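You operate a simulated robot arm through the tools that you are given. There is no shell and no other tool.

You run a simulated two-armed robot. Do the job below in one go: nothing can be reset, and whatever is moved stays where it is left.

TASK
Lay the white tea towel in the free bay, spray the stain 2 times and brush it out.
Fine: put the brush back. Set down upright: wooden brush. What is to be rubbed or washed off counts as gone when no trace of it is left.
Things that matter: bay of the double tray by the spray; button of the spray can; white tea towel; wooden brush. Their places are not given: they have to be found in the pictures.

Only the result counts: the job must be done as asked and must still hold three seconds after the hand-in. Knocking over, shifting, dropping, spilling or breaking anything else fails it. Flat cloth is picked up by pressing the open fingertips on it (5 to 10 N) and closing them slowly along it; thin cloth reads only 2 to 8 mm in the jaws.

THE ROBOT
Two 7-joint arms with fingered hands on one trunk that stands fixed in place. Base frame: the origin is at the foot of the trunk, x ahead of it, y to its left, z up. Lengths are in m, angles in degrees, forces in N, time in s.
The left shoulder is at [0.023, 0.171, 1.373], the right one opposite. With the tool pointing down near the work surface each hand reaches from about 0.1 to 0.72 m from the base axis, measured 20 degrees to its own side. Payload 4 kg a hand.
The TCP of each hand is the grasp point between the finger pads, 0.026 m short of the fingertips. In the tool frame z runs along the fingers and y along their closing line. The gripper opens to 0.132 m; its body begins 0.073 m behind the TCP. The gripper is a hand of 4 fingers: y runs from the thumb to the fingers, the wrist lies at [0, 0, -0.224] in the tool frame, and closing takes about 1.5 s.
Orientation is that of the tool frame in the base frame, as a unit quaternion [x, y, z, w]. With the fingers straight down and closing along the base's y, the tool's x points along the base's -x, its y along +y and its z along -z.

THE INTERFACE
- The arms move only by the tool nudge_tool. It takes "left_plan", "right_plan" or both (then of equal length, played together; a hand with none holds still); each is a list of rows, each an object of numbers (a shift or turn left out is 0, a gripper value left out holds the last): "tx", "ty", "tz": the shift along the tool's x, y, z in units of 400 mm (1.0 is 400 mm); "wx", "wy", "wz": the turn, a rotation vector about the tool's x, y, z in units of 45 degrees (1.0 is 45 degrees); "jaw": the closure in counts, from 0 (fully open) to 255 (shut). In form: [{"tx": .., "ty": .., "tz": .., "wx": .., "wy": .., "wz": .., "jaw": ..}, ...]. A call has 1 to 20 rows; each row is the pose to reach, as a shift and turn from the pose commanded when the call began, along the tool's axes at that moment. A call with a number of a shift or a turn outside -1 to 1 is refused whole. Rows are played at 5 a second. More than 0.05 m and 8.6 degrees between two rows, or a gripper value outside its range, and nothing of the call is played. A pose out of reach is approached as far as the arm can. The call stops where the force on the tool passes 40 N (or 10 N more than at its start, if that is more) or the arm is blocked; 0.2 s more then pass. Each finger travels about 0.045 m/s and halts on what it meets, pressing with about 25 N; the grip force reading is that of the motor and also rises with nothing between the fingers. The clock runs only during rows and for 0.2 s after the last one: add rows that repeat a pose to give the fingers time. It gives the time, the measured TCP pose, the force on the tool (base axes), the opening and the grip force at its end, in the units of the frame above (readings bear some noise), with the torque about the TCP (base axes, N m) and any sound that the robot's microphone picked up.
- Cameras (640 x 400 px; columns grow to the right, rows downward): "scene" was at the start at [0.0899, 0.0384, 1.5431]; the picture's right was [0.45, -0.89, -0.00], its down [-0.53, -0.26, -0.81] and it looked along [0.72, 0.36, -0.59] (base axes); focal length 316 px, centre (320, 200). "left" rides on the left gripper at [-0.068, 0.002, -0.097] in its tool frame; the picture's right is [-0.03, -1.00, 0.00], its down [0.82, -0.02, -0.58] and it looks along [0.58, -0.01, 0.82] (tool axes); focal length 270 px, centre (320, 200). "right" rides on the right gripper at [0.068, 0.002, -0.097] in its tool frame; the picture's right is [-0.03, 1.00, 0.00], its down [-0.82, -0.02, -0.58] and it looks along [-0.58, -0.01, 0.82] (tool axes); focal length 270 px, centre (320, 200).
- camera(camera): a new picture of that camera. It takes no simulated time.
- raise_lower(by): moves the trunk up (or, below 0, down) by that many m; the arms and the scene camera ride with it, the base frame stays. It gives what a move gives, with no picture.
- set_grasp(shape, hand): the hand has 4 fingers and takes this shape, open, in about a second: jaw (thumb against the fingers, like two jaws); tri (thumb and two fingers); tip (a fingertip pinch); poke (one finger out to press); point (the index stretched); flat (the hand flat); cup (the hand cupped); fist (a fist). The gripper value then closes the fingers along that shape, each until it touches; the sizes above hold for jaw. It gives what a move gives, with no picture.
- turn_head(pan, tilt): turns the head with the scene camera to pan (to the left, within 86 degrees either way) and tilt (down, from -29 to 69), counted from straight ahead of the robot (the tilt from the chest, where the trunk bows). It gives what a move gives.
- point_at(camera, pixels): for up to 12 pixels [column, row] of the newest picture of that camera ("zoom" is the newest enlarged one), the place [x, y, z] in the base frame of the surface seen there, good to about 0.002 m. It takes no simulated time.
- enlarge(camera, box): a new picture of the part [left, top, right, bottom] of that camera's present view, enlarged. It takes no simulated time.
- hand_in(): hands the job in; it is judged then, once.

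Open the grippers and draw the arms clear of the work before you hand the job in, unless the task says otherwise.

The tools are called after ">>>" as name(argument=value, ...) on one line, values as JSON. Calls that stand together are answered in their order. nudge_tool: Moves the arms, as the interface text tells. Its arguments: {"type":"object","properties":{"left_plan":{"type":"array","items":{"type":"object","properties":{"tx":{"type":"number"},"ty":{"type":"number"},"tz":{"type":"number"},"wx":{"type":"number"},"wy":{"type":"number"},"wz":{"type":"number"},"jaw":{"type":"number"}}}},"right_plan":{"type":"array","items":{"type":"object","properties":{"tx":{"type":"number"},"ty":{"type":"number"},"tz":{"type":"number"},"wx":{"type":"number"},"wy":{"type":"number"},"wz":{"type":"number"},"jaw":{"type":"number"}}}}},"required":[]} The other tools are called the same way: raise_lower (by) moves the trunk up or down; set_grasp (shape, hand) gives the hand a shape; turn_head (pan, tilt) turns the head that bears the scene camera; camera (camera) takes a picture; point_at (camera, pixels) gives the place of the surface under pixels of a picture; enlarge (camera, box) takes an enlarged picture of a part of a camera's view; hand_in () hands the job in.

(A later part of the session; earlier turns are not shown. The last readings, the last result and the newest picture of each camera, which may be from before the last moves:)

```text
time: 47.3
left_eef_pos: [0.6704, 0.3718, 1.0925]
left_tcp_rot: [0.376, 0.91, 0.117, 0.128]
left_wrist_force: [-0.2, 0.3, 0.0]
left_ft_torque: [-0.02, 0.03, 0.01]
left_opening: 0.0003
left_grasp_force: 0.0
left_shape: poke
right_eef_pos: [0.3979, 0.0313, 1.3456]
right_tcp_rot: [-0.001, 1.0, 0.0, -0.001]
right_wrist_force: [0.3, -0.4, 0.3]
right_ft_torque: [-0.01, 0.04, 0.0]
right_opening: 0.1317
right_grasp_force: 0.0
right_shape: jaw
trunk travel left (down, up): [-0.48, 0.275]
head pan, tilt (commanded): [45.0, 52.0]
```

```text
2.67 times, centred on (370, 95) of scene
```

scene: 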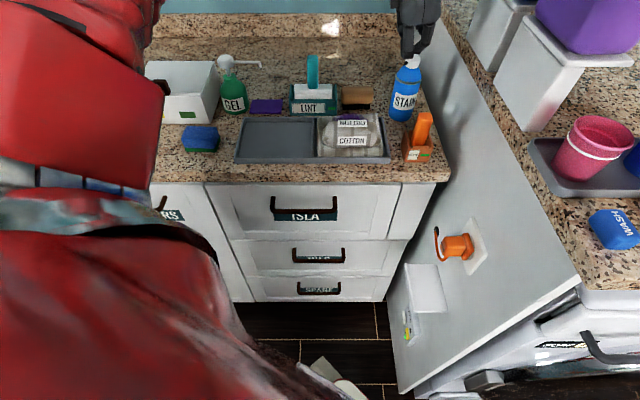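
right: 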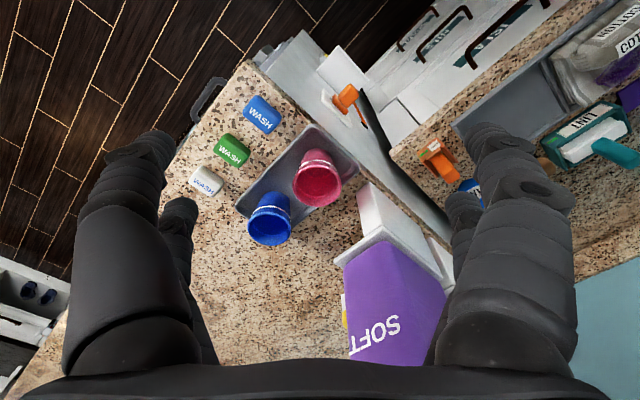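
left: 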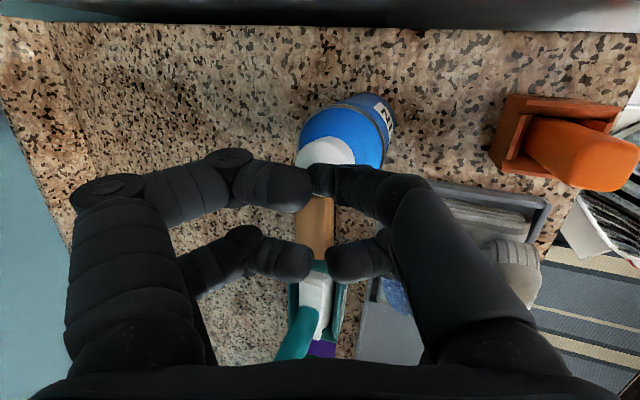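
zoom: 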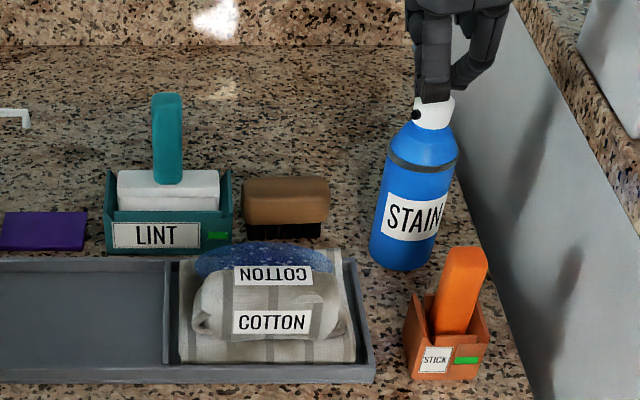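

The button is released and the can is unmoved. I press the second time along the same line to the same depth.

>>> nudge_tool(left_plan=[{"tx": 0.0015, "ty": -0.003, "tz": 0.0094}, {"tx": 0.0022, "ty": -0.0046, "tz": 0.0141}, {"tx": 0.0029, "ty": -0.0061, "tz": 0.0188}, {"tx": 0.0033, "ty": -0.0068, "tz": 0.0212}, {"tx": 0.0037, "ty": -0.0076, "tz": 0.0235}])

```text
time: 48.5
left_eef_pos: [0.6707, 0.3701, 1.0826]
left_tcp_rot: [0.377, 0.91, 0.117, 0.128]
left_wrist_force: [-0.2, -0.4, 2.1]
left_ft_torque: [-0.01, 0.0, 0.0]
left_opening: 0.0001
left_grasp_force: 0.0
left_shape: poke
right_eef_pos: [0.3985, 0.0304, 1.3456]
right_tcp_rot: [-0.001, 1.0, 0.0, -0.001]
right_wrist_force: [0.1, 0.5, -0.5]
right_ft_torque: [-0.01, -0.02, 0.0]
right_opening: 0.1319
right_grasp_force: 0.1
right_shape: jaw
trunk travel left (down, up): [-0.48, 0.275]
head pan, tilt (commanded): [45.0, 52.0]
heard: click
```

Second click heard. I withdraw straight up by 12 cm and look at the result.

>>> nudge_tool(left_plan=[{"tx": -0.0037, "ty": 0.0076, "tz": -0.0235}, {"tx": -0.011, "ty": 0.023, "tz": -0.07}, {"tx": -0.022, "ty": 0.046, "tz": -0.14}, {"tx": -0.033, "ty": 0.069, "tz": -0.21}, {"tx": -0.0439, "ty": 0.0917, "tz": -0.2821}])

>>> enlarge(camera="scene", box=[300, 20, 440, 170])

>>> camera(camera="left")

```text
time: 49.7
left_eef_pos: [0.6692, 0.3707, 1.2007]
left_tcp_rot: [0.377, 0.91, 0.117, 0.127]
left_wrist_force: [0.3, 0.4, -0.5]
left_ft_torque: [-0.02, -0.04, -0.01]
left_opening: 0.0
left_grasp_force: 0.0
left_shape: poke
right_eef_pos: [0.3973, 0.0314, 1.3462]
right_tcp_rot: [0.0, 1.0, 0.0, 0.0]
right_wrist_force: [0.3, 0.9, 0.3]
right_ft_torque: [0.0, 0.0, 0.02]
right_opening: 0.1319
right_grasp_force: 0.0
right_shape: jaw
trunk travel left (down, up): [-0.48, 0.275]
head pan, tilt (commanded): [45.0, 52.0]
```

```text
2.67 times, centred on (370, 95) of scene
```

zoom: 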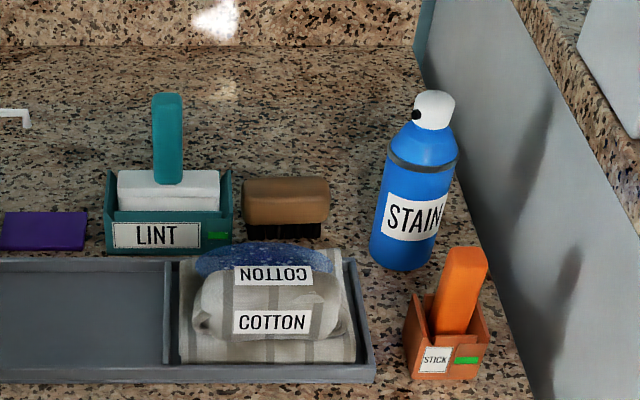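

```text
taken
```

left: 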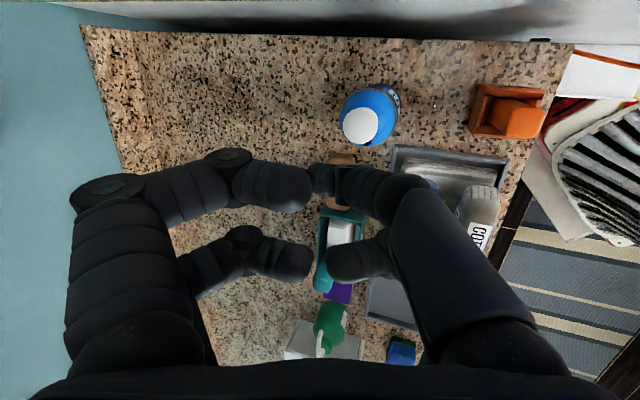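

Both sprays are done and the can stands. Now the brush: I set the left hand to the jaw shape and move, untilted, above the brush at z≈1.12 to test the reach there.

>>> set_grasp(hand="left", shape="jaw")

>>> nudge_tool(left_plan=[{"tx": 0.06, "ty": 0.013, "tz": 0.03, "wx": 0.08, "wy": 0.038, "jaw": 60}, {"tx": 0.12, "ty": 0.026, "tz": 0.07, "wx": 0.16, "wy": 0.075, "jaw": 80}, {"tx": 0.18, "ty": 0.039, "tz": 0.11, "wx": 0.24, "wy": 0.113, "jaw": 80}, {"tx": 0.24, "ty": 0.052, "tz": 0.15, "wx": 0.32, "wy": 0.15, "jaw": 80}, {"tx": 0.287, "ty": 0.0628, "tz": 0.188, "wx": 0.402, "wy": 0.188, "jaw": 80}, {"tx": 0.287, "ty": 0.0628, "tz": 0.188, "wx": 0.402, "wy": 0.188, "jaw": 80}])

>>> camera(camera="left")

```text
time: 50.6
left_eef_pos: [0.6697, 0.3722, 1.2011]
left_tcp_rot: [0.376, 0.91, 0.117, 0.127]
left_wrist_force: [0.6, 0.2, 0.1]
left_ft_torque: [-0.02, 0.02, 0.0]
left_opening: 0.1319
left_grasp_force: 0.1
left_shape: jaw
right_eef_pos: [0.3976, 0.0316, 1.3464]
right_tcp_rot: [-0.001, 1.0, 0.0, -0.001]
right_wrist_force: [0.7, -0.5, -0.3]
right_ft_torque: [0.02, 0.0, 0.01]
right_opening: 0.1319
right_grasp_force: 0.0
right_shape: jaw
trunk travel left (down, up): [-0.48, 0.275]
head pan, tilt (commanded): [45.0, 52.0]
```

```text
time: 52.0
left_eef_pos: [0.6316, 0.4779, 1.1228]
left_tcp_rot: [0.382, 0.924, -0.001, -0.001]
left_wrist_force: [-0.2, 0.8, -0.4]
left_ft_torque: [0.03, 0.05, -0.01]
left_opening: 0.0912
left_grasp_force: 0.1
left_shape: jaw
right_eef_pos: [0.3976, 0.0307, 1.3459]
right_tcp_rot: [-0.001, 1.0, -0.001, 0.0]
right_wrist_force: [-0.1, -0.5, 0.3]
right_ft_torque: [-0.03, 0.0, -0.01]
right_opening: 0.1319
right_grasp_force: 0.0
right_shape: jaw
trunk travel left (down, up): [-0.48, 0.275]
head pan, tilt (commanded): [45.0, 52.0]
```

```text
taken
```

left: 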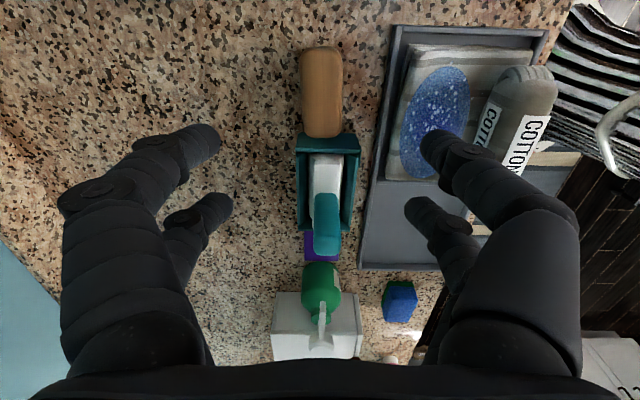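

Straight-down reach works here with the shoulder low (wrist rel. +0.09). Lowering the trunk would carry the hand straight down onto the brush, but I must check the right arm's clearance first, so I look right.

>>> turn_head(pan=-45, tilt=45)

>>> camera(camera="scene")

>>> point_at(camera="scene", pixels=[[60, 250], [150, 300], [200, 200], [300, 250], [350, 200], [250, 120], [450, 250], [500, 300], [400, 150], [100, 350], [30, 330], [560, 200]])

>>> camera(camera="right")

```text
time: 53.7
left_eef_pos: [0.6329, 0.4778, 1.123]
left_tcp_rot: [0.382, 0.924, 0.001, -0.001]
left_wrist_force: [-1.1, 0.2, 0.5]
left_ft_torque: [0.0, 0.01, -0.02]
left_opening: 0.0908
left_grasp_force: 0.0
left_shape: jaw
right_eef_pos: [0.3975, 0.0318, 1.3457]
right_tcp_rot: [-0.001, 1.0, 0.0, -0.001]
right_wrist_force: [-0.6, 0.5, 0.4]
right_ft_torque: [0.04, -0.01, -0.02]
right_opening: 0.1319
right_grasp_force: 0.2
right_shape: jaw
trunk travel left (down, up): [-0.48, 0.275]
head pan, tilt (commanded): [-45.0, 45.0]
```

```text
taken
```

scene: 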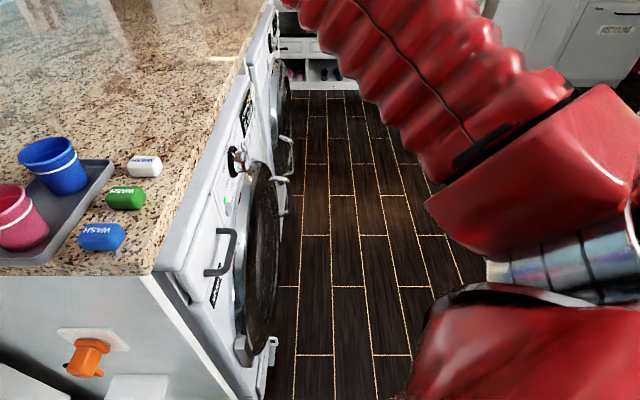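

```text
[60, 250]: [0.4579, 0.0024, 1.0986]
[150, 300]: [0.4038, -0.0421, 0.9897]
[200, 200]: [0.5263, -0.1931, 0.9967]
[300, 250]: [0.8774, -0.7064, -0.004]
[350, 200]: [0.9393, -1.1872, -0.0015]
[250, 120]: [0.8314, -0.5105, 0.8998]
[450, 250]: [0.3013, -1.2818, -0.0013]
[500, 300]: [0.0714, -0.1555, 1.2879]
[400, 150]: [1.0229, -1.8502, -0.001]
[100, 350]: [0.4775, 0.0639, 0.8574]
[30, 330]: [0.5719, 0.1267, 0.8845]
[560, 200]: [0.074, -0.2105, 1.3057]
```

```text
taken
```

right: 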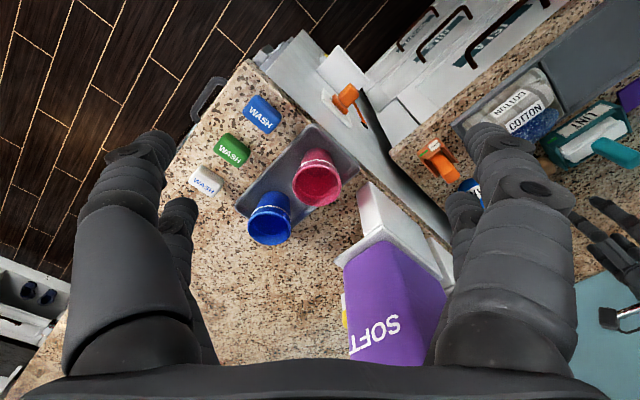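

The right hand hangs near the island corner (0.41,−0.04, top 1.10). I pull it back 10 cm towards the robot and up 8 cm before lowering the trunk.

>>> nudge_tool(right_plan=[{"tx": 0.07, "tz": -0.05}, {"tx": 0.14, "tz": -0.1}, {"tx": 0.2, "tz": -0.15}, {"tx": 0.25, "tz": -0.2}, {"tx": 0.25, "tz": -0.2}])

>>> turn_head(pan=45, tilt=45)

>>> camera(camera="scene")

```text
time: 54.9
left_eef_pos: [0.6329, 0.4777, 1.1208]
left_tcp_rot: [0.381, 0.924, -0.001, 0.0]
left_wrist_force: [0.2, -0.3, 0.1]
left_ft_torque: [0.01, 0.01, -0.01]
left_opening: 0.0908
left_grasp_force: 0.0
left_shape: jaw
right_eef_pos: [0.2985, 0.0298, 1.4275]
right_tcp_rot: [-0.002, 1.0, 0.0, -0.001]
right_wrist_force: [0.1, 0.0, 0.2]
right_ft_torque: [-0.03, 0.01, -0.03]
right_opening: 0.1319
right_grasp_force: 0.1
right_shape: jaw
trunk travel left (down, up): [-0.48, 0.275]
head pan, tilt (commanded): [-45.0, 45.0]
```

```text
time: 56.5
left_eef_pos: [0.633, 0.4785, 1.1222]
left_tcp_rot: [0.382, 0.924, 0.0, 0.0]
left_wrist_force: [-0.5, -0.3, -0.7]
left_ft_torque: [-0.03, -0.03, 0.01]
left_opening: 0.091
left_grasp_force: 0.1
left_shape: jaw
right_eef_pos: [0.2993, 0.0324, 1.4284]
right_tcp_rot: [0.0, 1.0, 0.0, 0.0]
right_wrist_force: [0.1, 0.4, 0.3]
right_ft_torque: [0.03, 0.0, 0.01]
right_opening: 0.1318
right_grasp_force: 0.1
right_shape: jaw
trunk travel left (down, up): [-0.48, 0.275]
head pan, tilt (commanded): [45.0, 45.0]
```

```text
taken
```

scene: 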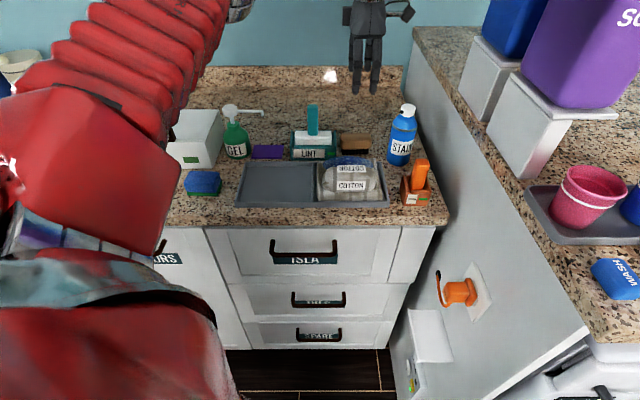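

The left upper arm (red ribs) rises from the shoulder over the counter's left. I measure its points to make sure lowering the trunk 18 cm keeps it clear of the counter items.

>>> point_at(camera="scene", pixels=[[120, 190], [150, 160], [160, 120], [130, 110], [190, 70], [215, 20], [80, 170], [200, 150], [313, 112], [246, 112], [229, 112], [205, 115]])

>>> enlarge(camera="scene", box=[280, 90, 440, 210])

>>> point_at(camera="zoom", pixels=[[305, 185], [245, 185], [355, 188], [305, 215], [305, 235], [255, 238], [350, 240], [300, 178], [300, 172], [225, 220], [228, 180], [120, 65]])

```text
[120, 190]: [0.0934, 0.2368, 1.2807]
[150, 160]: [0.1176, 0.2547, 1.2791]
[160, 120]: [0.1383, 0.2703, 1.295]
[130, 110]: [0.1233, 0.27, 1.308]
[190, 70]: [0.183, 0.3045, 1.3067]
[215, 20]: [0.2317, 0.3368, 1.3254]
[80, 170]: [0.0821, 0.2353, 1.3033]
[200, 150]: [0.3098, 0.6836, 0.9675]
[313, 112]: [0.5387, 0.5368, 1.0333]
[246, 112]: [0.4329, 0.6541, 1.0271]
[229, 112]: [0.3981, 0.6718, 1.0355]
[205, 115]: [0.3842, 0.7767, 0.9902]
```

```text
3.33 times, centred on (360, 150) of scene
```

zoom: 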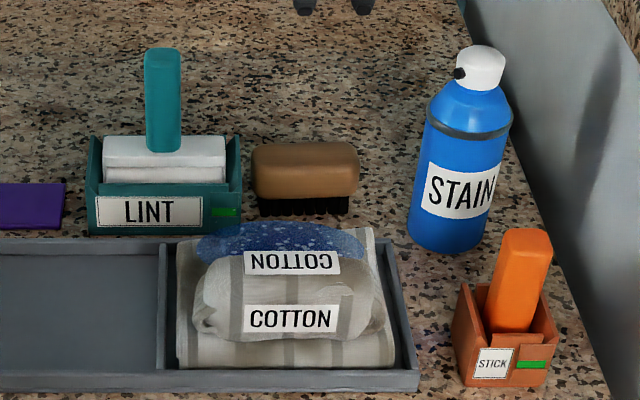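

```text
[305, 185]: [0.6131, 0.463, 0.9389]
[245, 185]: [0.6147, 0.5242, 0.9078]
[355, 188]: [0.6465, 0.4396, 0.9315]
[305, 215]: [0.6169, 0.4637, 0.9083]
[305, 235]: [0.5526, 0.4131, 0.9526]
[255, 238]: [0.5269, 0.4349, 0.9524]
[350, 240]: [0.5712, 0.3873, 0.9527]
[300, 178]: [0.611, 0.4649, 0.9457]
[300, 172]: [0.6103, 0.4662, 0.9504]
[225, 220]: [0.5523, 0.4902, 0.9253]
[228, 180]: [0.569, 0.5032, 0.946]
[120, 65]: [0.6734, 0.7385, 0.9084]
```

The arm stays well above things (upper arm z≥1.28 now, ~1.1 after lowering), and the camera box will clear the can by ~1.5 cm. I centre the hand over the brush (v −3 mm) and lower the trunk by 13 cm first.

>>> nudge_tool(left_plan=[{"ty": -0.004, "jaw": 80}, {"ty": -0.0075, "jaw": 80}])

>>> raise_lower(by=-0.13)

>>> camera(camera="left")

>>> camera(camera="scene")

```text
time: 57.1
left_eef_pos: [0.6316, 0.4748, 1.1235]
left_tcp_rot: [0.382, 0.924, 0.0, -0.001]
left_wrist_force: [-0.6, 0.5, -0.7]
left_ft_torque: [0.01, -0.06, -0.01]
left_opening: 0.0911
left_grasp_force: 0.1
left_shape: jaw
right_eef_pos: [0.2982, 0.0318, 1.4287]
right_tcp_rot: [-0.001, 1.0, 0.0, -0.001]
right_wrist_force: [0.5, 0.2, -0.8]
right_ft_torque: [-0.01, -0.03, 0.0]
right_opening: 0.1317
right_grasp_force: 0.0
right_shape: jaw
trunk travel left (down, up): [-0.48, 0.275]
head pan, tilt (commanded): [45.0, 45.0]
```

```text
time: 58.7
left_eef_pos: [0.6304, 0.4768, 0.9928]
left_tcp_rot: [0.383, 0.924, -0.001, 0.001]
left_wrist_force: [-0.2, -1.1, 0.1]
left_ft_torque: [-0.04, -0.04, -0.03]
left_opening: 0.091
left_grasp_force: 0.0
left_shape: jaw
right_eef_pos: [0.2964, 0.0326, 1.2964]
right_tcp_rot: [-0.001, 1.0, 0.0, 0.001]
right_wrist_force: [-0.2, -0.7, -0.4]
right_ft_torque: [0.04, 0.0, -0.02]
right_opening: 0.1321
right_grasp_force: 0.1
right_shape: jaw
trunk travel left (down, up): [-0.35, 0.405]
head pan, tilt (commanded): [45.0, 45.0]
```

```text
taken
```

left: 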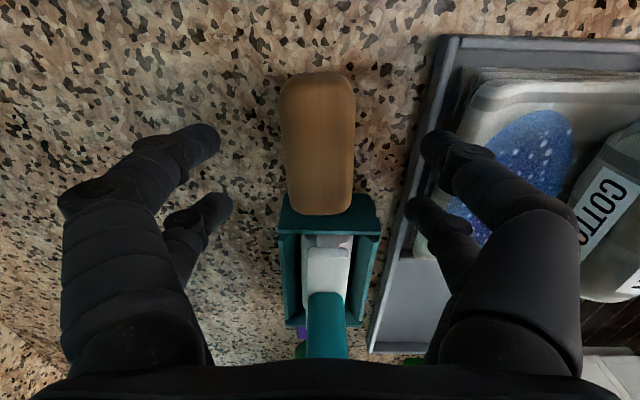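

```text
taken
```

scene: 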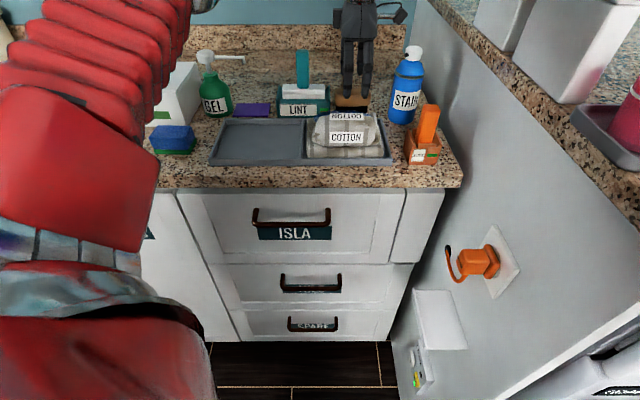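

The brush is centred between the open fingers (left picture cols 280–355, centre ≈318). I lower the trunk another 4.7 cm to bring the TCP to z≈0.946.

>>> raise_lower(by=-0.047)

>>> camera(camera="left")

>>> enlarge(camera="scene", box=[250, 0, 470, 170])

```text
time: 59.6
left_eef_pos: [0.63, 0.4768, 0.9465]
left_tcp_rot: [0.382, 0.924, 0.0, 0.0]
left_wrist_force: [-0.2, -0.3, -0.3]
left_ft_torque: [-0.01, 0.0, 0.01]
left_opening: 0.091
left_grasp_force: 0.1
left_shape: jaw
right_eef_pos: [0.2974, 0.0307, 1.249]
right_tcp_rot: [-0.001, 1.0, -0.001, -0.001]
right_wrist_force: [-0.2, -0.5, 0.3]
right_ft_torque: [-0.01, -0.03, 0.0]
right_opening: 0.1318
right_grasp_force: 0.0
right_shape: jaw
trunk travel left (down, up): [-0.303, 0.452]
head pan, tilt (commanded): [45.0, 45.0]
```

```text
taken
```

left: 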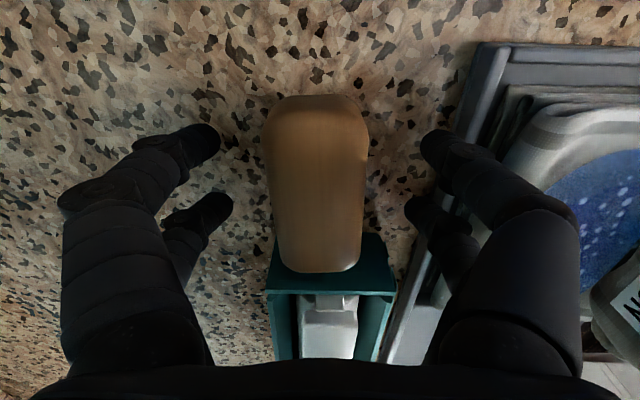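

```text
2.35 times, centred on (360, 85) of scene
```

zoom: 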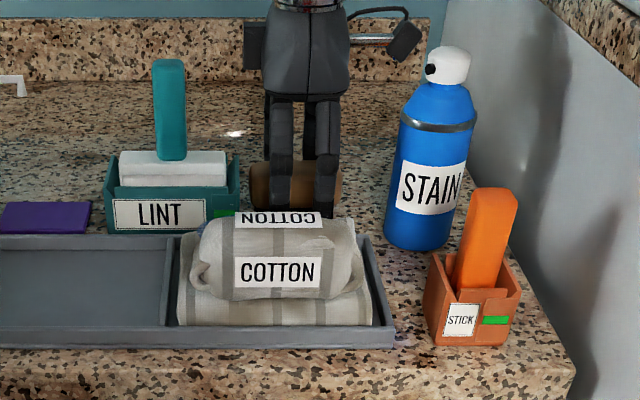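

The fingers straddle the brush evenly. I close slowly onto it.

>>> nudge_tool(left_plan=[{"jaw": 100}, {"jaw": 120}, {"jaw": 140}, {"jaw": 155}, {"jaw": 165}, {"jaw": 175}, {"jaw": 190}, {"jaw": 210}, {"jaw": 235}, {"jaw": 255}, {"jaw": 255}])

>>> camera(camera="left")

```text
time: 62.0
left_eef_pos: [0.6302, 0.4757, 0.9452]
left_tcp_rot: [0.381, 0.924, 0.001, 0.0]
left_wrist_force: [0.6, -0.6, 0.5]
left_ft_torque: [0.0, 0.01, 0.03]
left_opening: 0.0307
left_grasp_force: 25.0
left_shape: jaw
right_eef_pos: [0.2995, 0.031, 1.2482]
right_tcp_rot: [-0.001, 1.0, 0.0, -0.001]
right_wrist_force: [-0.5, 0.1, -0.1]
right_ft_torque: [0.02, 0.0, -0.04]
right_opening: 0.132
right_grasp_force: 0.1
right_shape: jaw
trunk travel left (down, up): [-0.303, 0.452]
head pan, tilt (commanded): [45.0, 45.0]
```

```text
taken
```

left: 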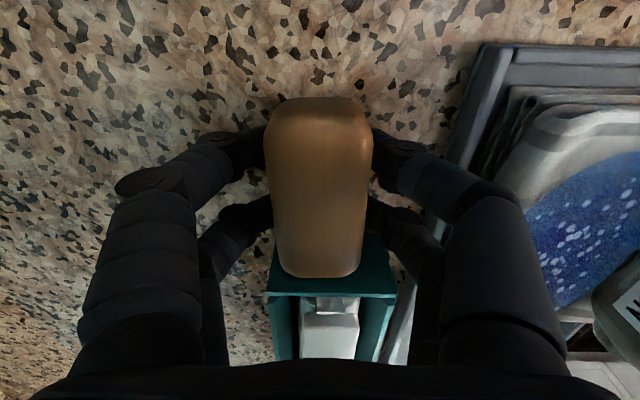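

Brush gripped (30.7 mm, 25 N) at TCP (0.6302,0.4757,0.9452). I lift it straight up by raising the trunk 10 cm.

>>> raise_lower(by=0.1)

>>> camera(camera="left")

>>> camera(camera="scene")

```text
time: 63.3
left_eef_pos: [0.6311, 0.4757, 1.0445]
left_tcp_rot: [0.381, 0.924, -0.001, 0.0]
left_wrist_force: [-0.4, -0.2, -0.7]
left_ft_torque: [0.01, -0.03, -0.03]
left_opening: 0.0307
left_grasp_force: 25.0
left_shape: jaw
right_eef_pos: [0.298, 0.0302, 1.3492]
right_tcp_rot: [-0.001, 1.0, 0.0, -0.001]
right_wrist_force: [0.5, 0.2, -0.5]
right_ft_torque: [-0.02, 0.03, -0.02]
right_opening: 0.132
right_grasp_force: 0.0
right_shape: jaw
trunk travel left (down, up): [-0.403, 0.352]
head pan, tilt (commanded): [45.0, 45.0]
```

```text
taken
```

left: 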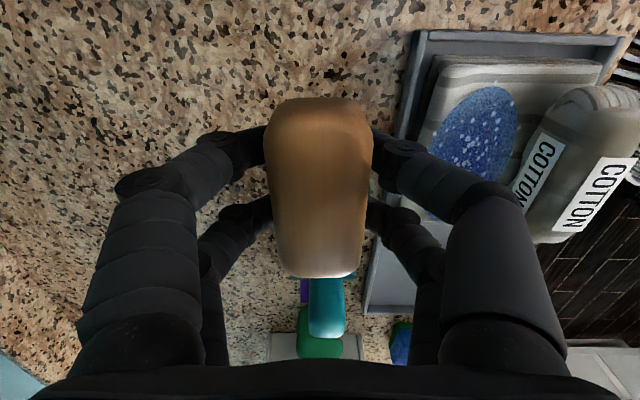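

```text
taken
```

scene: 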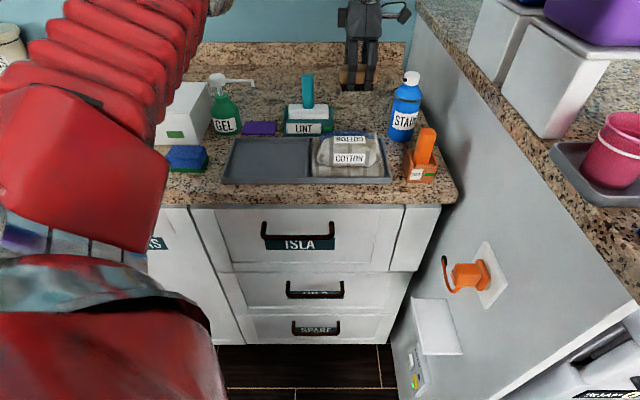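

The brush is lifted. I measure the foam's extent on the towel in the left picture (blue ellipse around (475,150)).

>>> enlarge(camera="left", box=[390, 20, 640, 240])

>>> point_at(camera="left", pixels=[[490, 90], [513, 100], [516, 130], [505, 165], [440, 135], [450, 115], [436, 165], [480, 130], [470, 160], [530, 70], [560, 110], [445, 75]])

```text
1.82 times, centred on (515, 130) of left
```

zoom: 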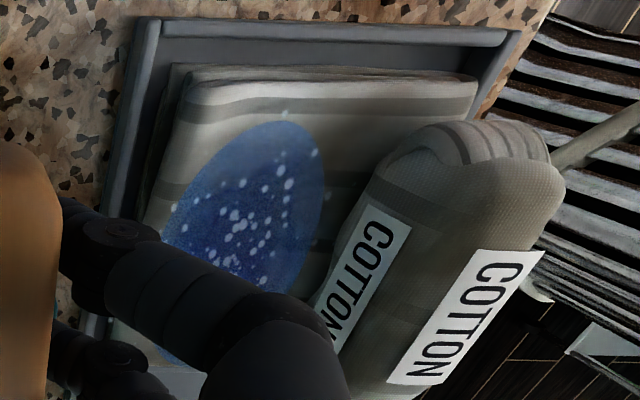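

```text
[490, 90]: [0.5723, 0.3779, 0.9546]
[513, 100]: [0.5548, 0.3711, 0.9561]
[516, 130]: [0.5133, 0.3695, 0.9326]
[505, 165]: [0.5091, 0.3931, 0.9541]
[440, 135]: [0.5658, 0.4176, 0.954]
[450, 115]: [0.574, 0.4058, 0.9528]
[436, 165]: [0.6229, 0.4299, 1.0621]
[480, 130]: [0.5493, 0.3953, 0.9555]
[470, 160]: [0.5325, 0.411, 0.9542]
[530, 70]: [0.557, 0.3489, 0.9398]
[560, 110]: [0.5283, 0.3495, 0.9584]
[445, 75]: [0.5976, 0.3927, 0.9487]
```

The foam spans about u 0.04–0.137, v 0.638–0.697 at z≈0.954. I carry the brush over it while turning the hand −45° (half of −90°), so the brush's length will lie across, parallel to v.

>>> nudge_tool(left_plan=[{"tz": -0.06, "jaw": 255}, {"tx": 0.01, "ty": -0.05, "tz": -0.075, "wz": -0.1667, "jaw": 255}, {"tx": 0.02, "ty": -0.11, "tz": -0.075, "wz": -0.3333, "jaw": 255}, {"tx": 0.035, "ty": -0.17, "tz": -0.075, "wz": -0.5, "jaw": 255}, {"tx": 0.05, "ty": -0.23, "tz": -0.075, "wz": -0.6667, "jaw": 255}, {"tx": 0.0622, "ty": -0.2815, "tz": -0.075, "wz": -0.8333, "jaw": 255}, {"tx": 0.0622, "ty": -0.2815, "tz": -0.075, "wz": -1.0, "jaw": 255}, {"tx": 0.0622, "ty": -0.2815, "tz": -0.075, "wz": -1.0, "jaw": 255}])

>>> nudge_tool(left_plan=[{"wz": -0.1667, "jaw": 255}, {"wz": -0.3333, "jaw": 255}, {"wz": -0.5, "jaw": 255}, {"wz": -0.6667, "jaw": 255}, {"wz": -0.8333, "jaw": 255}, {"wz": -1.0, "jaw": 255}, {"wz": -1.0, "jaw": 255}])

>>> camera(camera="left")

>>> enlarge(camera="scene", box=[220, 50, 460, 210])

```text
time: 65.1
left_eef_pos: [0.5334, 0.4146, 1.0763]
left_tcp_rot: [-0.001, 1.0, 0.0, 0.0]
left_wrist_force: [-0.3, 0.4, -1.8]
left_ft_torque: [0.0, -0.03, -0.04]
left_opening: 0.0303
left_grasp_force: 25.0
left_shape: jaw
right_eef_pos: [0.297, 0.0307, 1.3485]
right_tcp_rot: [0.0, 1.0, -0.001, -0.001]
right_wrist_force: [0.6, -0.4, -1.0]
right_ft_torque: [0.02, -0.01, -0.02]
right_opening: 0.1321
right_grasp_force: 0.1
right_shape: jaw
trunk travel left (down, up): [-0.403, 0.352]
head pan, tilt (commanded): [45.0, 45.0]
```

```text
time: 66.7
left_eef_pos: [0.5321, 0.4148, 1.0753]
left_tcp_rot: [-0.385, 0.923, -0.001, 0.0]
left_wrist_force: [-1.0, -0.3, -0.7]
left_ft_torque: [0.01, 0.0, -0.03]
left_opening: 0.0307
left_grasp_force: 25.2
left_shape: jaw
right_eef_pos: [0.2974, 0.0307, 1.3488]
right_tcp_rot: [0.001, 1.0, 0.0, -0.001]
right_wrist_force: [0.3, 0.6, -0.2]
right_ft_torque: [-0.01, -0.02, 0.02]
right_opening: 0.1322
right_grasp_force: 0.0
right_shape: jaw
trunk travel left (down, up): [-0.403, 0.352]
head pan, tilt (commanded): [45.0, 45.0]
```

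```text
taken
```

left: 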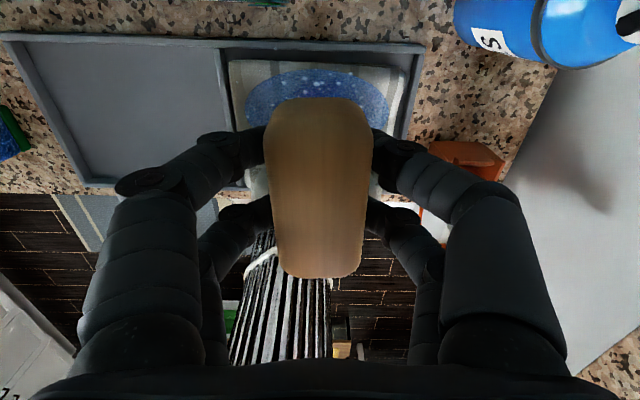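

```text
2.50 times, centred on (340, 130) of scene
```

zoom: 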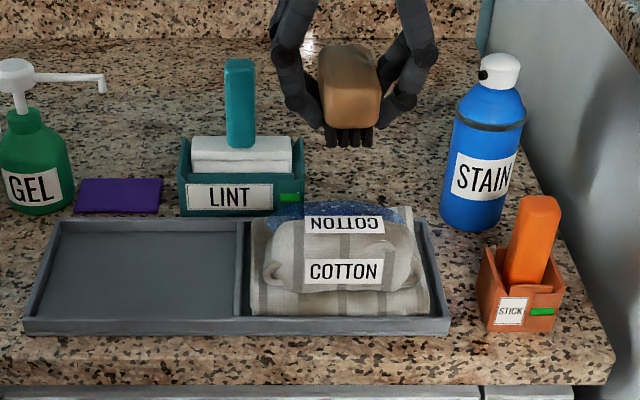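

The brush now lies along v above the foam (TCP u≈0.083, v≈0.670). I lower it to a few mm above the surface.

>>> nudge_tool(left_plan=[{"tz": 0.07, "jaw": 255}, {"tz": 0.14, "jaw": 255}, {"tz": 0.18, "jaw": 255}, {"tz": 0.2, "jaw": 255}, {"tz": 0.2, "jaw": 255}])

>>> enlarge(camera="scene", box=[260, 60, 440, 200])

>>> camera(camera="left")

```text
time: 67.9
left_eef_pos: [0.5338, 0.4152, 0.9968]
left_tcp_rot: [-0.383, 0.924, 0.0, 0.0]
left_wrist_force: [0.5, -0.5, -0.3]
left_ft_torque: [-0.01, -0.02, 0.0]
left_opening: 0.0308
left_grasp_force: 24.6
left_shape: jaw
right_eef_pos: [0.297, 0.0302, 1.3489]
right_tcp_rot: [-0.001, 1.0, 0.001, -0.001]
right_wrist_force: [0.0, 0.4, 0.0]
right_ft_torque: [0.01, 0.01, -0.01]
right_opening: 0.1318
right_grasp_force: 0.0
right_shape: jaw
trunk travel left (down, up): [-0.403, 0.352]
head pan, tilt (commanded): [45.0, 45.0]
```

```text
2.86 times, centred on (350, 130) of scene
```

zoom: 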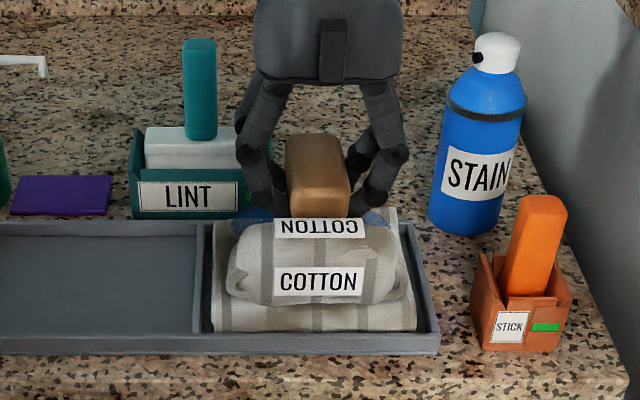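

```text
taken
```

left: 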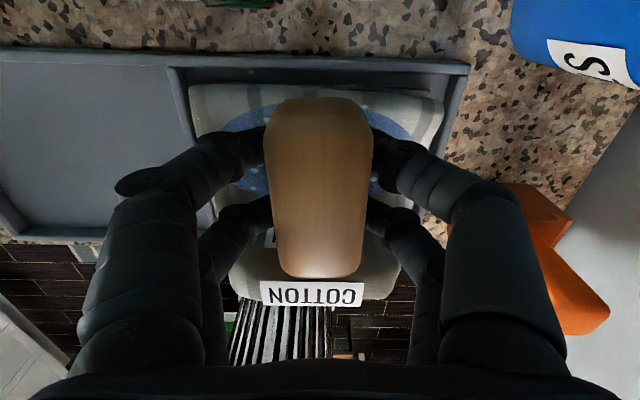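

Just above the foam. I lower in small steps to find contact.

>>> nudge_tool(left_plan=[{"tz": 0.005, "jaw": 255}, {"tz": 0.01, "jaw": 255}, {"tz": 0.015, "jaw": 255}])

```text
time: 68.7
left_eef_pos: [0.5336, 0.4148, 0.9902]
left_tcp_rot: [-0.383, 0.924, 0.0, 0.0]
left_wrist_force: [-0.7, -0.4, -0.6]
left_ft_torque: [0.0, -0.01, -0.01]
left_opening: 0.0307
left_grasp_force: 25.1
left_shape: jaw
right_eef_pos: [0.2972, 0.0312, 1.3494]
right_tcp_rot: [-0.001, 1.0, 0.0, -0.001]
right_wrist_force: [0.4, -0.3, 0.1]
right_ft_torque: [0.0, 0.0, -0.02]
right_opening: 0.1316
right_grasp_force: 0.1
right_shape: jaw
trunk travel left (down, up): [-0.403, 0.352]
head pan, tilt (commanded): [45.0, 45.0]
```

No force yet at z 0.990; I continue a few more mm.

>>> nudge_tool(left_plan=[{"tz": 0.004, "jaw": 255}, {"tz": 0.008, "jaw": 255}, {"tz": 0.012, "jaw": 255}])

```text
time: 69.5
left_eef_pos: [0.5325, 0.4153, 0.9865]
left_tcp_rot: [-0.384, 0.923, 0.0, 0.001]
left_wrist_force: [-0.1, 0.5, 3.7]
left_ft_torque: [-0.01, -0.04, -0.03]
left_opening: 0.0306
left_grasp_force: 25.1
left_shape: jaw
right_eef_pos: [0.298, 0.0313, 1.3489]
right_tcp_rot: [-0.001, 1.0, 0.001, 0.0]
right_wrist_force: [0.3, 0.4, -0.6]
right_ft_torque: [-0.03, -0.02, 0.03]
right_opening: 0.1322
right_grasp_force: 0.2
right_shape: jaw
trunk travel left (down, up): [-0.403, 0.352]
head pan, tilt (commanded): [45.0, 45.0]
```

Contact at z 0.9865 with 3.7 N. I make a first short stroke of ±32 mm along u and see whether the towel stays put and the stain reacts.

>>> nudge_tool(left_plan=[{"tz": 0.002, "ty": -0.03, "jaw": 255}, {"tz": 0.002, "ty": -0.06, "jaw": 255}, {"tz": 0.002, "ty": -0.08, "jaw": 255}, {"tz": 0.002, "ty": -0.05, "jaw": 255}, {"tz": 0.002, "ty": -0.02, "jaw": 255}, {"tz": 0.002, "ty": 0.02, "jaw": 255}, {"tz": 0.002, "ty": 0.05, "jaw": 255}, {"tz": 0.002, "ty": 0.08, "jaw": 255}, {"tz": 0.002, "ty": 0.05, "jaw": 255}, {"tz": 0.002, "ty": 0.02, "jaw": 255}, {"tz": 0.002, "ty": 0.0, "jaw": 255}])

>>> camera(camera="left")

>>> enlarge(camera="scene", box=[260, 60, 440, 200])

```text
time: 71.9
left_eef_pos: [0.5318, 0.4143, 0.9855]
left_tcp_rot: [-0.383, 0.924, 0.0, 0.0]
left_wrist_force: [-2.7, 2.5, 9.4]
left_ft_torque: [0.06, 0.02, -0.01]
left_opening: 0.0309
left_grasp_force: 24.9
left_shape: jaw
right_eef_pos: [0.2973, 0.0297, 1.3493]
right_tcp_rot: [-0.001, 1.0, 0.0, 0.0]
right_wrist_force: [-0.4, 0.5, -0.3]
right_ft_torque: [0.01, 0.02, -0.01]
right_opening: 0.1317
right_grasp_force: 0.0
right_shape: jaw
trunk travel left (down, up): [-0.403, 0.352]
head pan, tilt (commanded): [45.0, 45.0]
```

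```text
taken
```

left: 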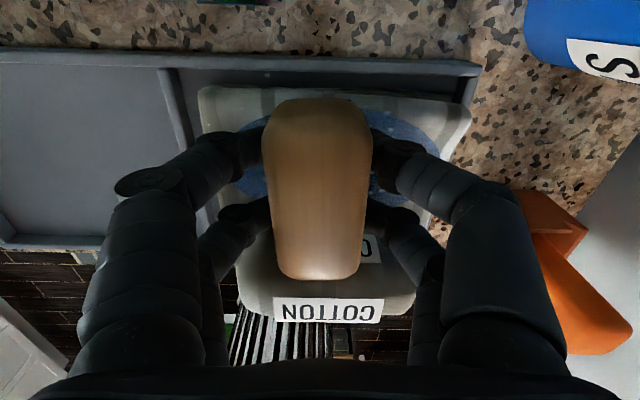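

```text
2.86 times, centred on (350, 130) of scene
```

zoom: 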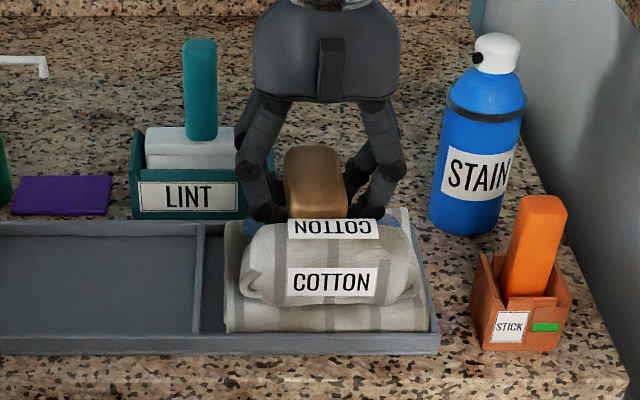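

The towel slides a bit within its bay (friction ~3.7 N at 9 N load). I ease the load and make longer strokes, keeping right of the can clear (u ≤ 0.12).

>>> nudge_tool(left_plan=[{"tz": -0.002, "ty": -0.05, "jaw": 255}, {"tz": -0.002, "ty": -0.09, "jaw": 255}, {"tz": -0.002, "ty": -0.04, "jaw": 255}, {"tz": -0.002, "ty": 0.01, "jaw": 255}, {"tz": -0.002, "ty": 0.06, "jaw": 255}, {"tz": -0.002, "ty": 0.1, "jaw": 255}, {"tz": -0.002, "ty": 0.125, "jaw": 255}, {"tz": -0.002, "ty": 0.08, "jaw": 255}, {"tz": -0.002, "ty": 0.03, "jaw": 255}, {"tz": -0.002, "ty": -0.02, "jaw": 255}, {"tz": -0.002, "ty": -0.06, "jaw": 255}, {"tz": -0.002, "ty": -0.09, "jaw": 255}, {"tz": -0.002, "ty": -0.04, "jaw": 255}, {"tz": -0.002, "ty": 0.01, "jaw": 255}, {"tz": -0.002, "ty": 0.06, "jaw": 255}, {"tz": -0.002, "ty": 0.1, "jaw": 255}, {"tz": -0.002, "ty": 0.125, "jaw": 255}, {"tz": -0.002, "ty": 0.08, "jaw": 255}, {"tz": -0.002, "ty": 0.04, "jaw": 255}, {"tz": -0.002, "ty": 0.0, "jaw": 255}])

>>> camera(camera="left")

>>> enlarge(camera="scene", box=[260, 60, 440, 200])

```text
time: 76.1
left_eef_pos: [0.5324, 0.4137, 0.9838]
left_tcp_rot: [-0.383, 0.924, 0.001, -0.001]
left_wrist_force: [-1.5, 0.6, 3.6]
left_ft_torque: [-0.01, 0.11, -0.04]
left_opening: 0.0306
left_grasp_force: 24.7
left_shape: jaw
right_eef_pos: [0.298, 0.0298, 1.3481]
right_tcp_rot: [-0.001, 1.0, 0.0, -0.001]
right_wrist_force: [0.3, 0.6, 0.1]
right_ft_torque: [0.01, 0.0, 0.01]
right_opening: 0.1321
right_grasp_force: 0.1
right_shape: jaw
trunk travel left (down, up): [-0.403, 0.352]
head pan, tilt (commanded): [45.0, 45.0]
```

```text
taken
```

left: 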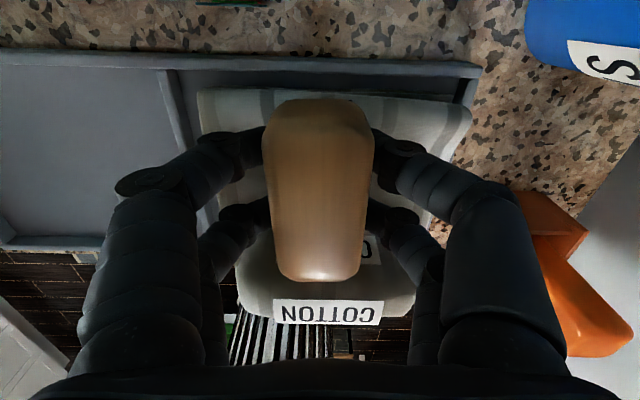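

```text
2.86 times, centred on (350, 130) of scene
```

zoom: 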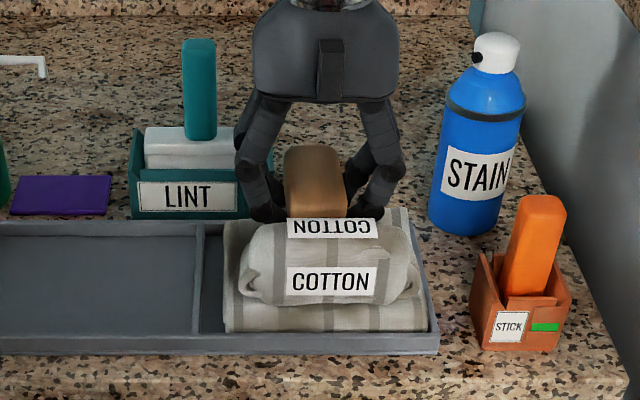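

The foam at both sides of the brush is gone. I lift the brush 8 cm to inspect the whole spot.

>>> nudge_tool(left_plan=[{"tz": -0.05, "jaw": 255}, {"tz": -0.12, "jaw": 255}, {"tz": -0.2, "jaw": 255}, {"tz": -0.2, "jaw": 255}])

>>> camera(camera="left")

>>> enlarge(camera="scene", box=[290, 90, 400, 190])

```text
time: 77.1
left_eef_pos: [0.5321, 0.4142, 1.0641]
left_tcp_rot: [-0.383, 0.924, 0.0, 0.0]
left_wrist_force: [-0.1, 0.3, -1.0]
left_ft_torque: [0.04, -0.02, -0.03]
left_opening: 0.0308
left_grasp_force: 24.9
left_shape: jaw
right_eef_pos: [0.2977, 0.031, 1.3483]
right_tcp_rot: [-0.001, 1.0, 0.0, -0.001]
right_wrist_force: [-0.1, -0.1, -0.4]
right_ft_torque: [-0.04, 0.03, -0.02]
right_opening: 0.132
right_grasp_force: 0.1
right_shape: jaw
trunk travel left (down, up): [-0.403, 0.352]
head pan, tilt (commanded): [45.0, 45.0]
```

```text
taken
```

left: 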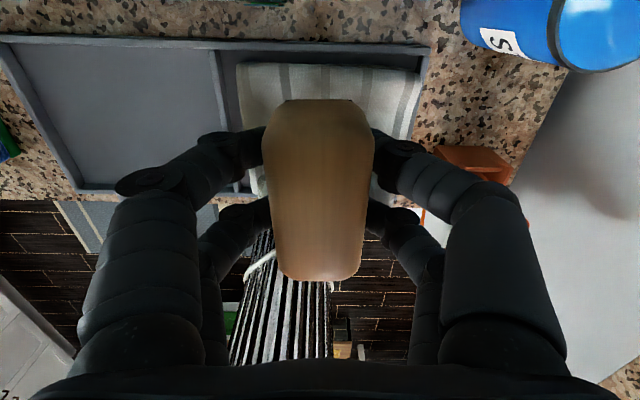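

```text
4.00 times, centred on (345, 140) of scene
```

zoom: 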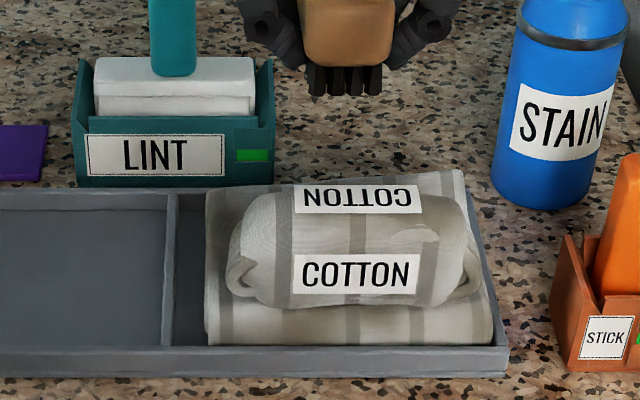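

From the scene it looks clean, but the region behind the roll must be checked. I turn the hand back 45° while moving up and back to free the left camera's view of the towel.

>>> nudge_tool(left_plan=[{"tx": -0.03, "tz": -0.02, "wz": 0.1667, "jaw": 255}, {"tx": -0.08, "tz": -0.04, "wz": 0.3333, "jaw": 255}, {"tx": -0.13, "tz": -0.04, "wz": 0.5, "jaw": 255}, {"tx": -0.18, "tz": -0.04, "wz": 0.6667, "jaw": 255}, {"tx": -0.22, "tz": -0.04, "wz": 0.8333, "jaw": 255}, {"tx": -0.25, "tz": -0.04, "wz": 1.0, "jaw": 255}, {"tx": -0.25, "tz": -0.04, "wz": 1.0, "jaw": 255}])

>>> camera(camera="left")

>>> enlarge(camera="scene", box=[250, 40, 450, 200])

```text
time: 78.7
left_eef_pos: [0.6033, 0.4847, 1.0821]
left_tcp_rot: [0.001, 1.0, 0.0, 0.0]
left_wrist_force: [0.0, -0.5, -0.8]
left_ft_torque: [0.01, 0.0, 0.02]
left_opening: 0.0308
left_grasp_force: 24.8
left_shape: jaw
right_eef_pos: [0.2967, 0.0307, 1.3495]
right_tcp_rot: [-0.001, 1.0, -0.001, 0.0]
right_wrist_force: [-0.2, -1.0, -0.3]
right_ft_torque: [0.02, 0.01, 0.01]
right_opening: 0.132
right_grasp_force: 0.1
right_shape: jaw
trunk travel left (down, up): [-0.403, 0.352]
head pan, tilt (commanded): [45.0, 45.0]
```

```text
taken
```

left: 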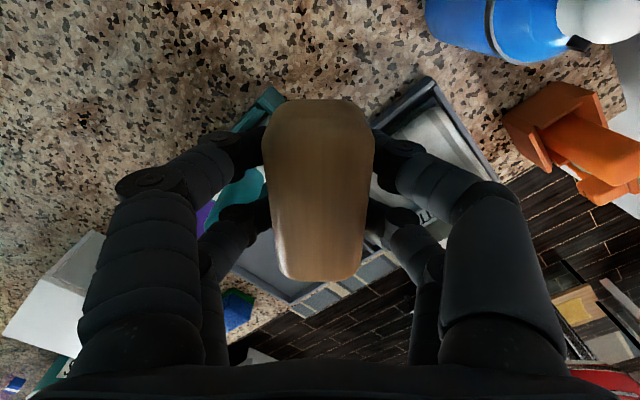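

```text
2.50 times, centred on (350, 120) of scene
```

zoom: 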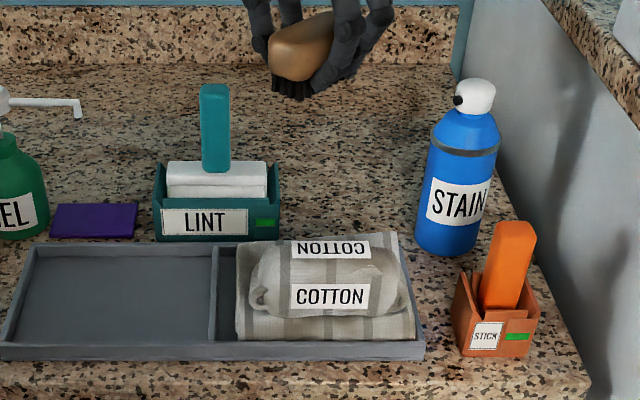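

I finish turning the hand another 45° while returning above the brush's original place (known reachable at z≈1.045), which also opens the view of the stain area.

>>> nudge_tool(left_plan=[{"tx": -0.011, "ty": -0.004, "tz": 0.015, "wz": 0.1667, "jaw": 255}, {"tx": -0.022, "ty": -0.0075, "tz": 0.03, "wz": 0.3333, "jaw": 255}, {"tx": -0.034, "ty": -0.011, "tz": 0.045, "wz": 0.5, "jaw": 255}, {"tx": -0.045, "ty": -0.015, "tz": 0.06, "wz": 0.6667, "jaw": 255}, {"tx": -0.056, "ty": -0.019, "tz": 0.075, "wz": 0.8333, "jaw": 255}, {"tx": -0.0675, "ty": -0.0225, "tz": 0.09, "wz": 1.0, "jaw": 255}, {"tx": -0.0675, "ty": -0.0225, "tz": 0.09, "wz": 1.0, "jaw": 255}])

>>> camera(camera="left")

>>> enlarge(camera="left", box=[390, 20, 640, 240])

```text
time: 80.3
left_eef_pos: [0.6316, 0.476, 1.0446]
left_tcp_rot: [0.383, 0.924, -0.001, 0.0]
left_wrist_force: [0.6, -0.3, 0.0]
left_ft_torque: [0.0, 0.01, -0.05]
left_opening: 0.0308
left_grasp_force: 25.3
left_shape: jaw
right_eef_pos: [0.2974, 0.0308, 1.3497]
right_tcp_rot: [0.0, 1.0, 0.0, -0.002]
right_wrist_force: [-0.1, -0.6, -0.7]
right_ft_torque: [-0.01, 0.0, -0.01]
right_opening: 0.1318
right_grasp_force: 0.0
right_shape: jaw
trunk travel left (down, up): [-0.403, 0.352]
head pan, tilt (commanded): [45.0, 45.0]
```

```text
taken
```

left: 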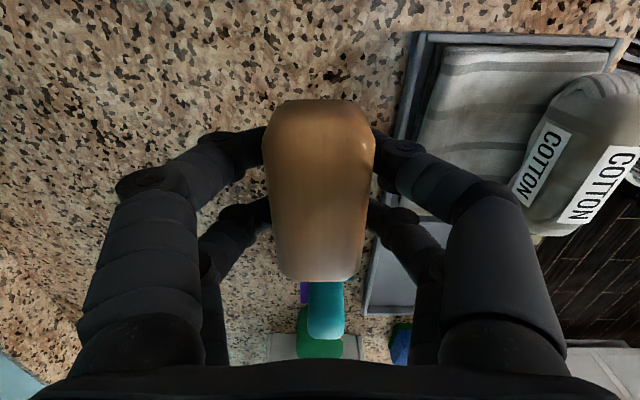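

```text
1.82 times, centred on (515, 130) of left
```

zoom: 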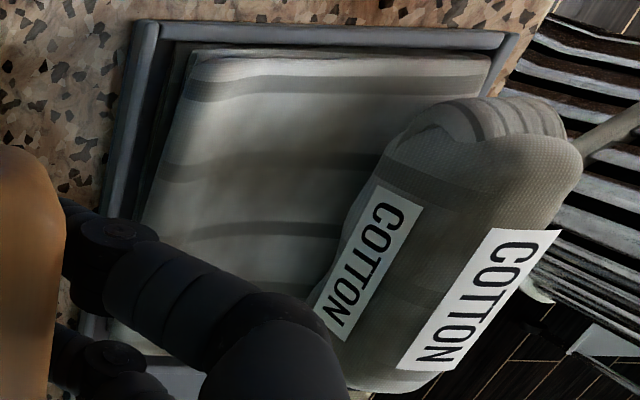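

The visible part is clean, but a strip is hidden behind a finger. I shift the hand 5 cm toward −u and 3.5 cm up to see that strip too.

>>> nudge_tool(left_plan=[{"tx": 0.0, "tz": -0.05, "jaw": 255}, {"tx": 0.04, "tz": -0.09, "jaw": 255}, {"tx": 0.1, "tz": -0.09, "jaw": 255}, {"tx": 0.13, "tz": -0.09, "jaw": 255}, {"tx": 0.13, "tz": -0.09, "jaw": 255}])

>>> enlarge(camera="left", box=[360, 0, 640, 220])

```text
time: 81.5
left_eef_pos: [0.5925, 0.5142, 1.081]
left_tcp_rot: [0.382, 0.924, 0.0, 0.001]
left_wrist_force: [0.4, 1.2, 0.0]
left_ft_torque: [-0.01, -0.03, -0.01]
left_opening: 0.0307
left_grasp_force: 25.5
left_shape: jaw
right_eef_pos: [0.2985, 0.0305, 1.3491]
right_tcp_rot: [-0.001, 1.0, 0.0, -0.002]
right_wrist_force: [-0.2, -0.8, 0.2]
right_ft_torque: [-0.03, -0.04, 0.01]
right_opening: 0.1317
right_grasp_force: 0.1
right_shape: jaw
trunk travel left (down, up): [-0.403, 0.352]
head pan, tilt (commanded): [45.0, 45.0]
```

```text
1.82 times, centred on (500, 110) of left
```

zoom: 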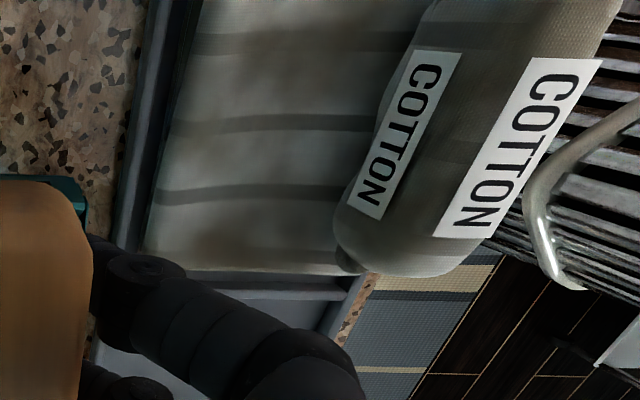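

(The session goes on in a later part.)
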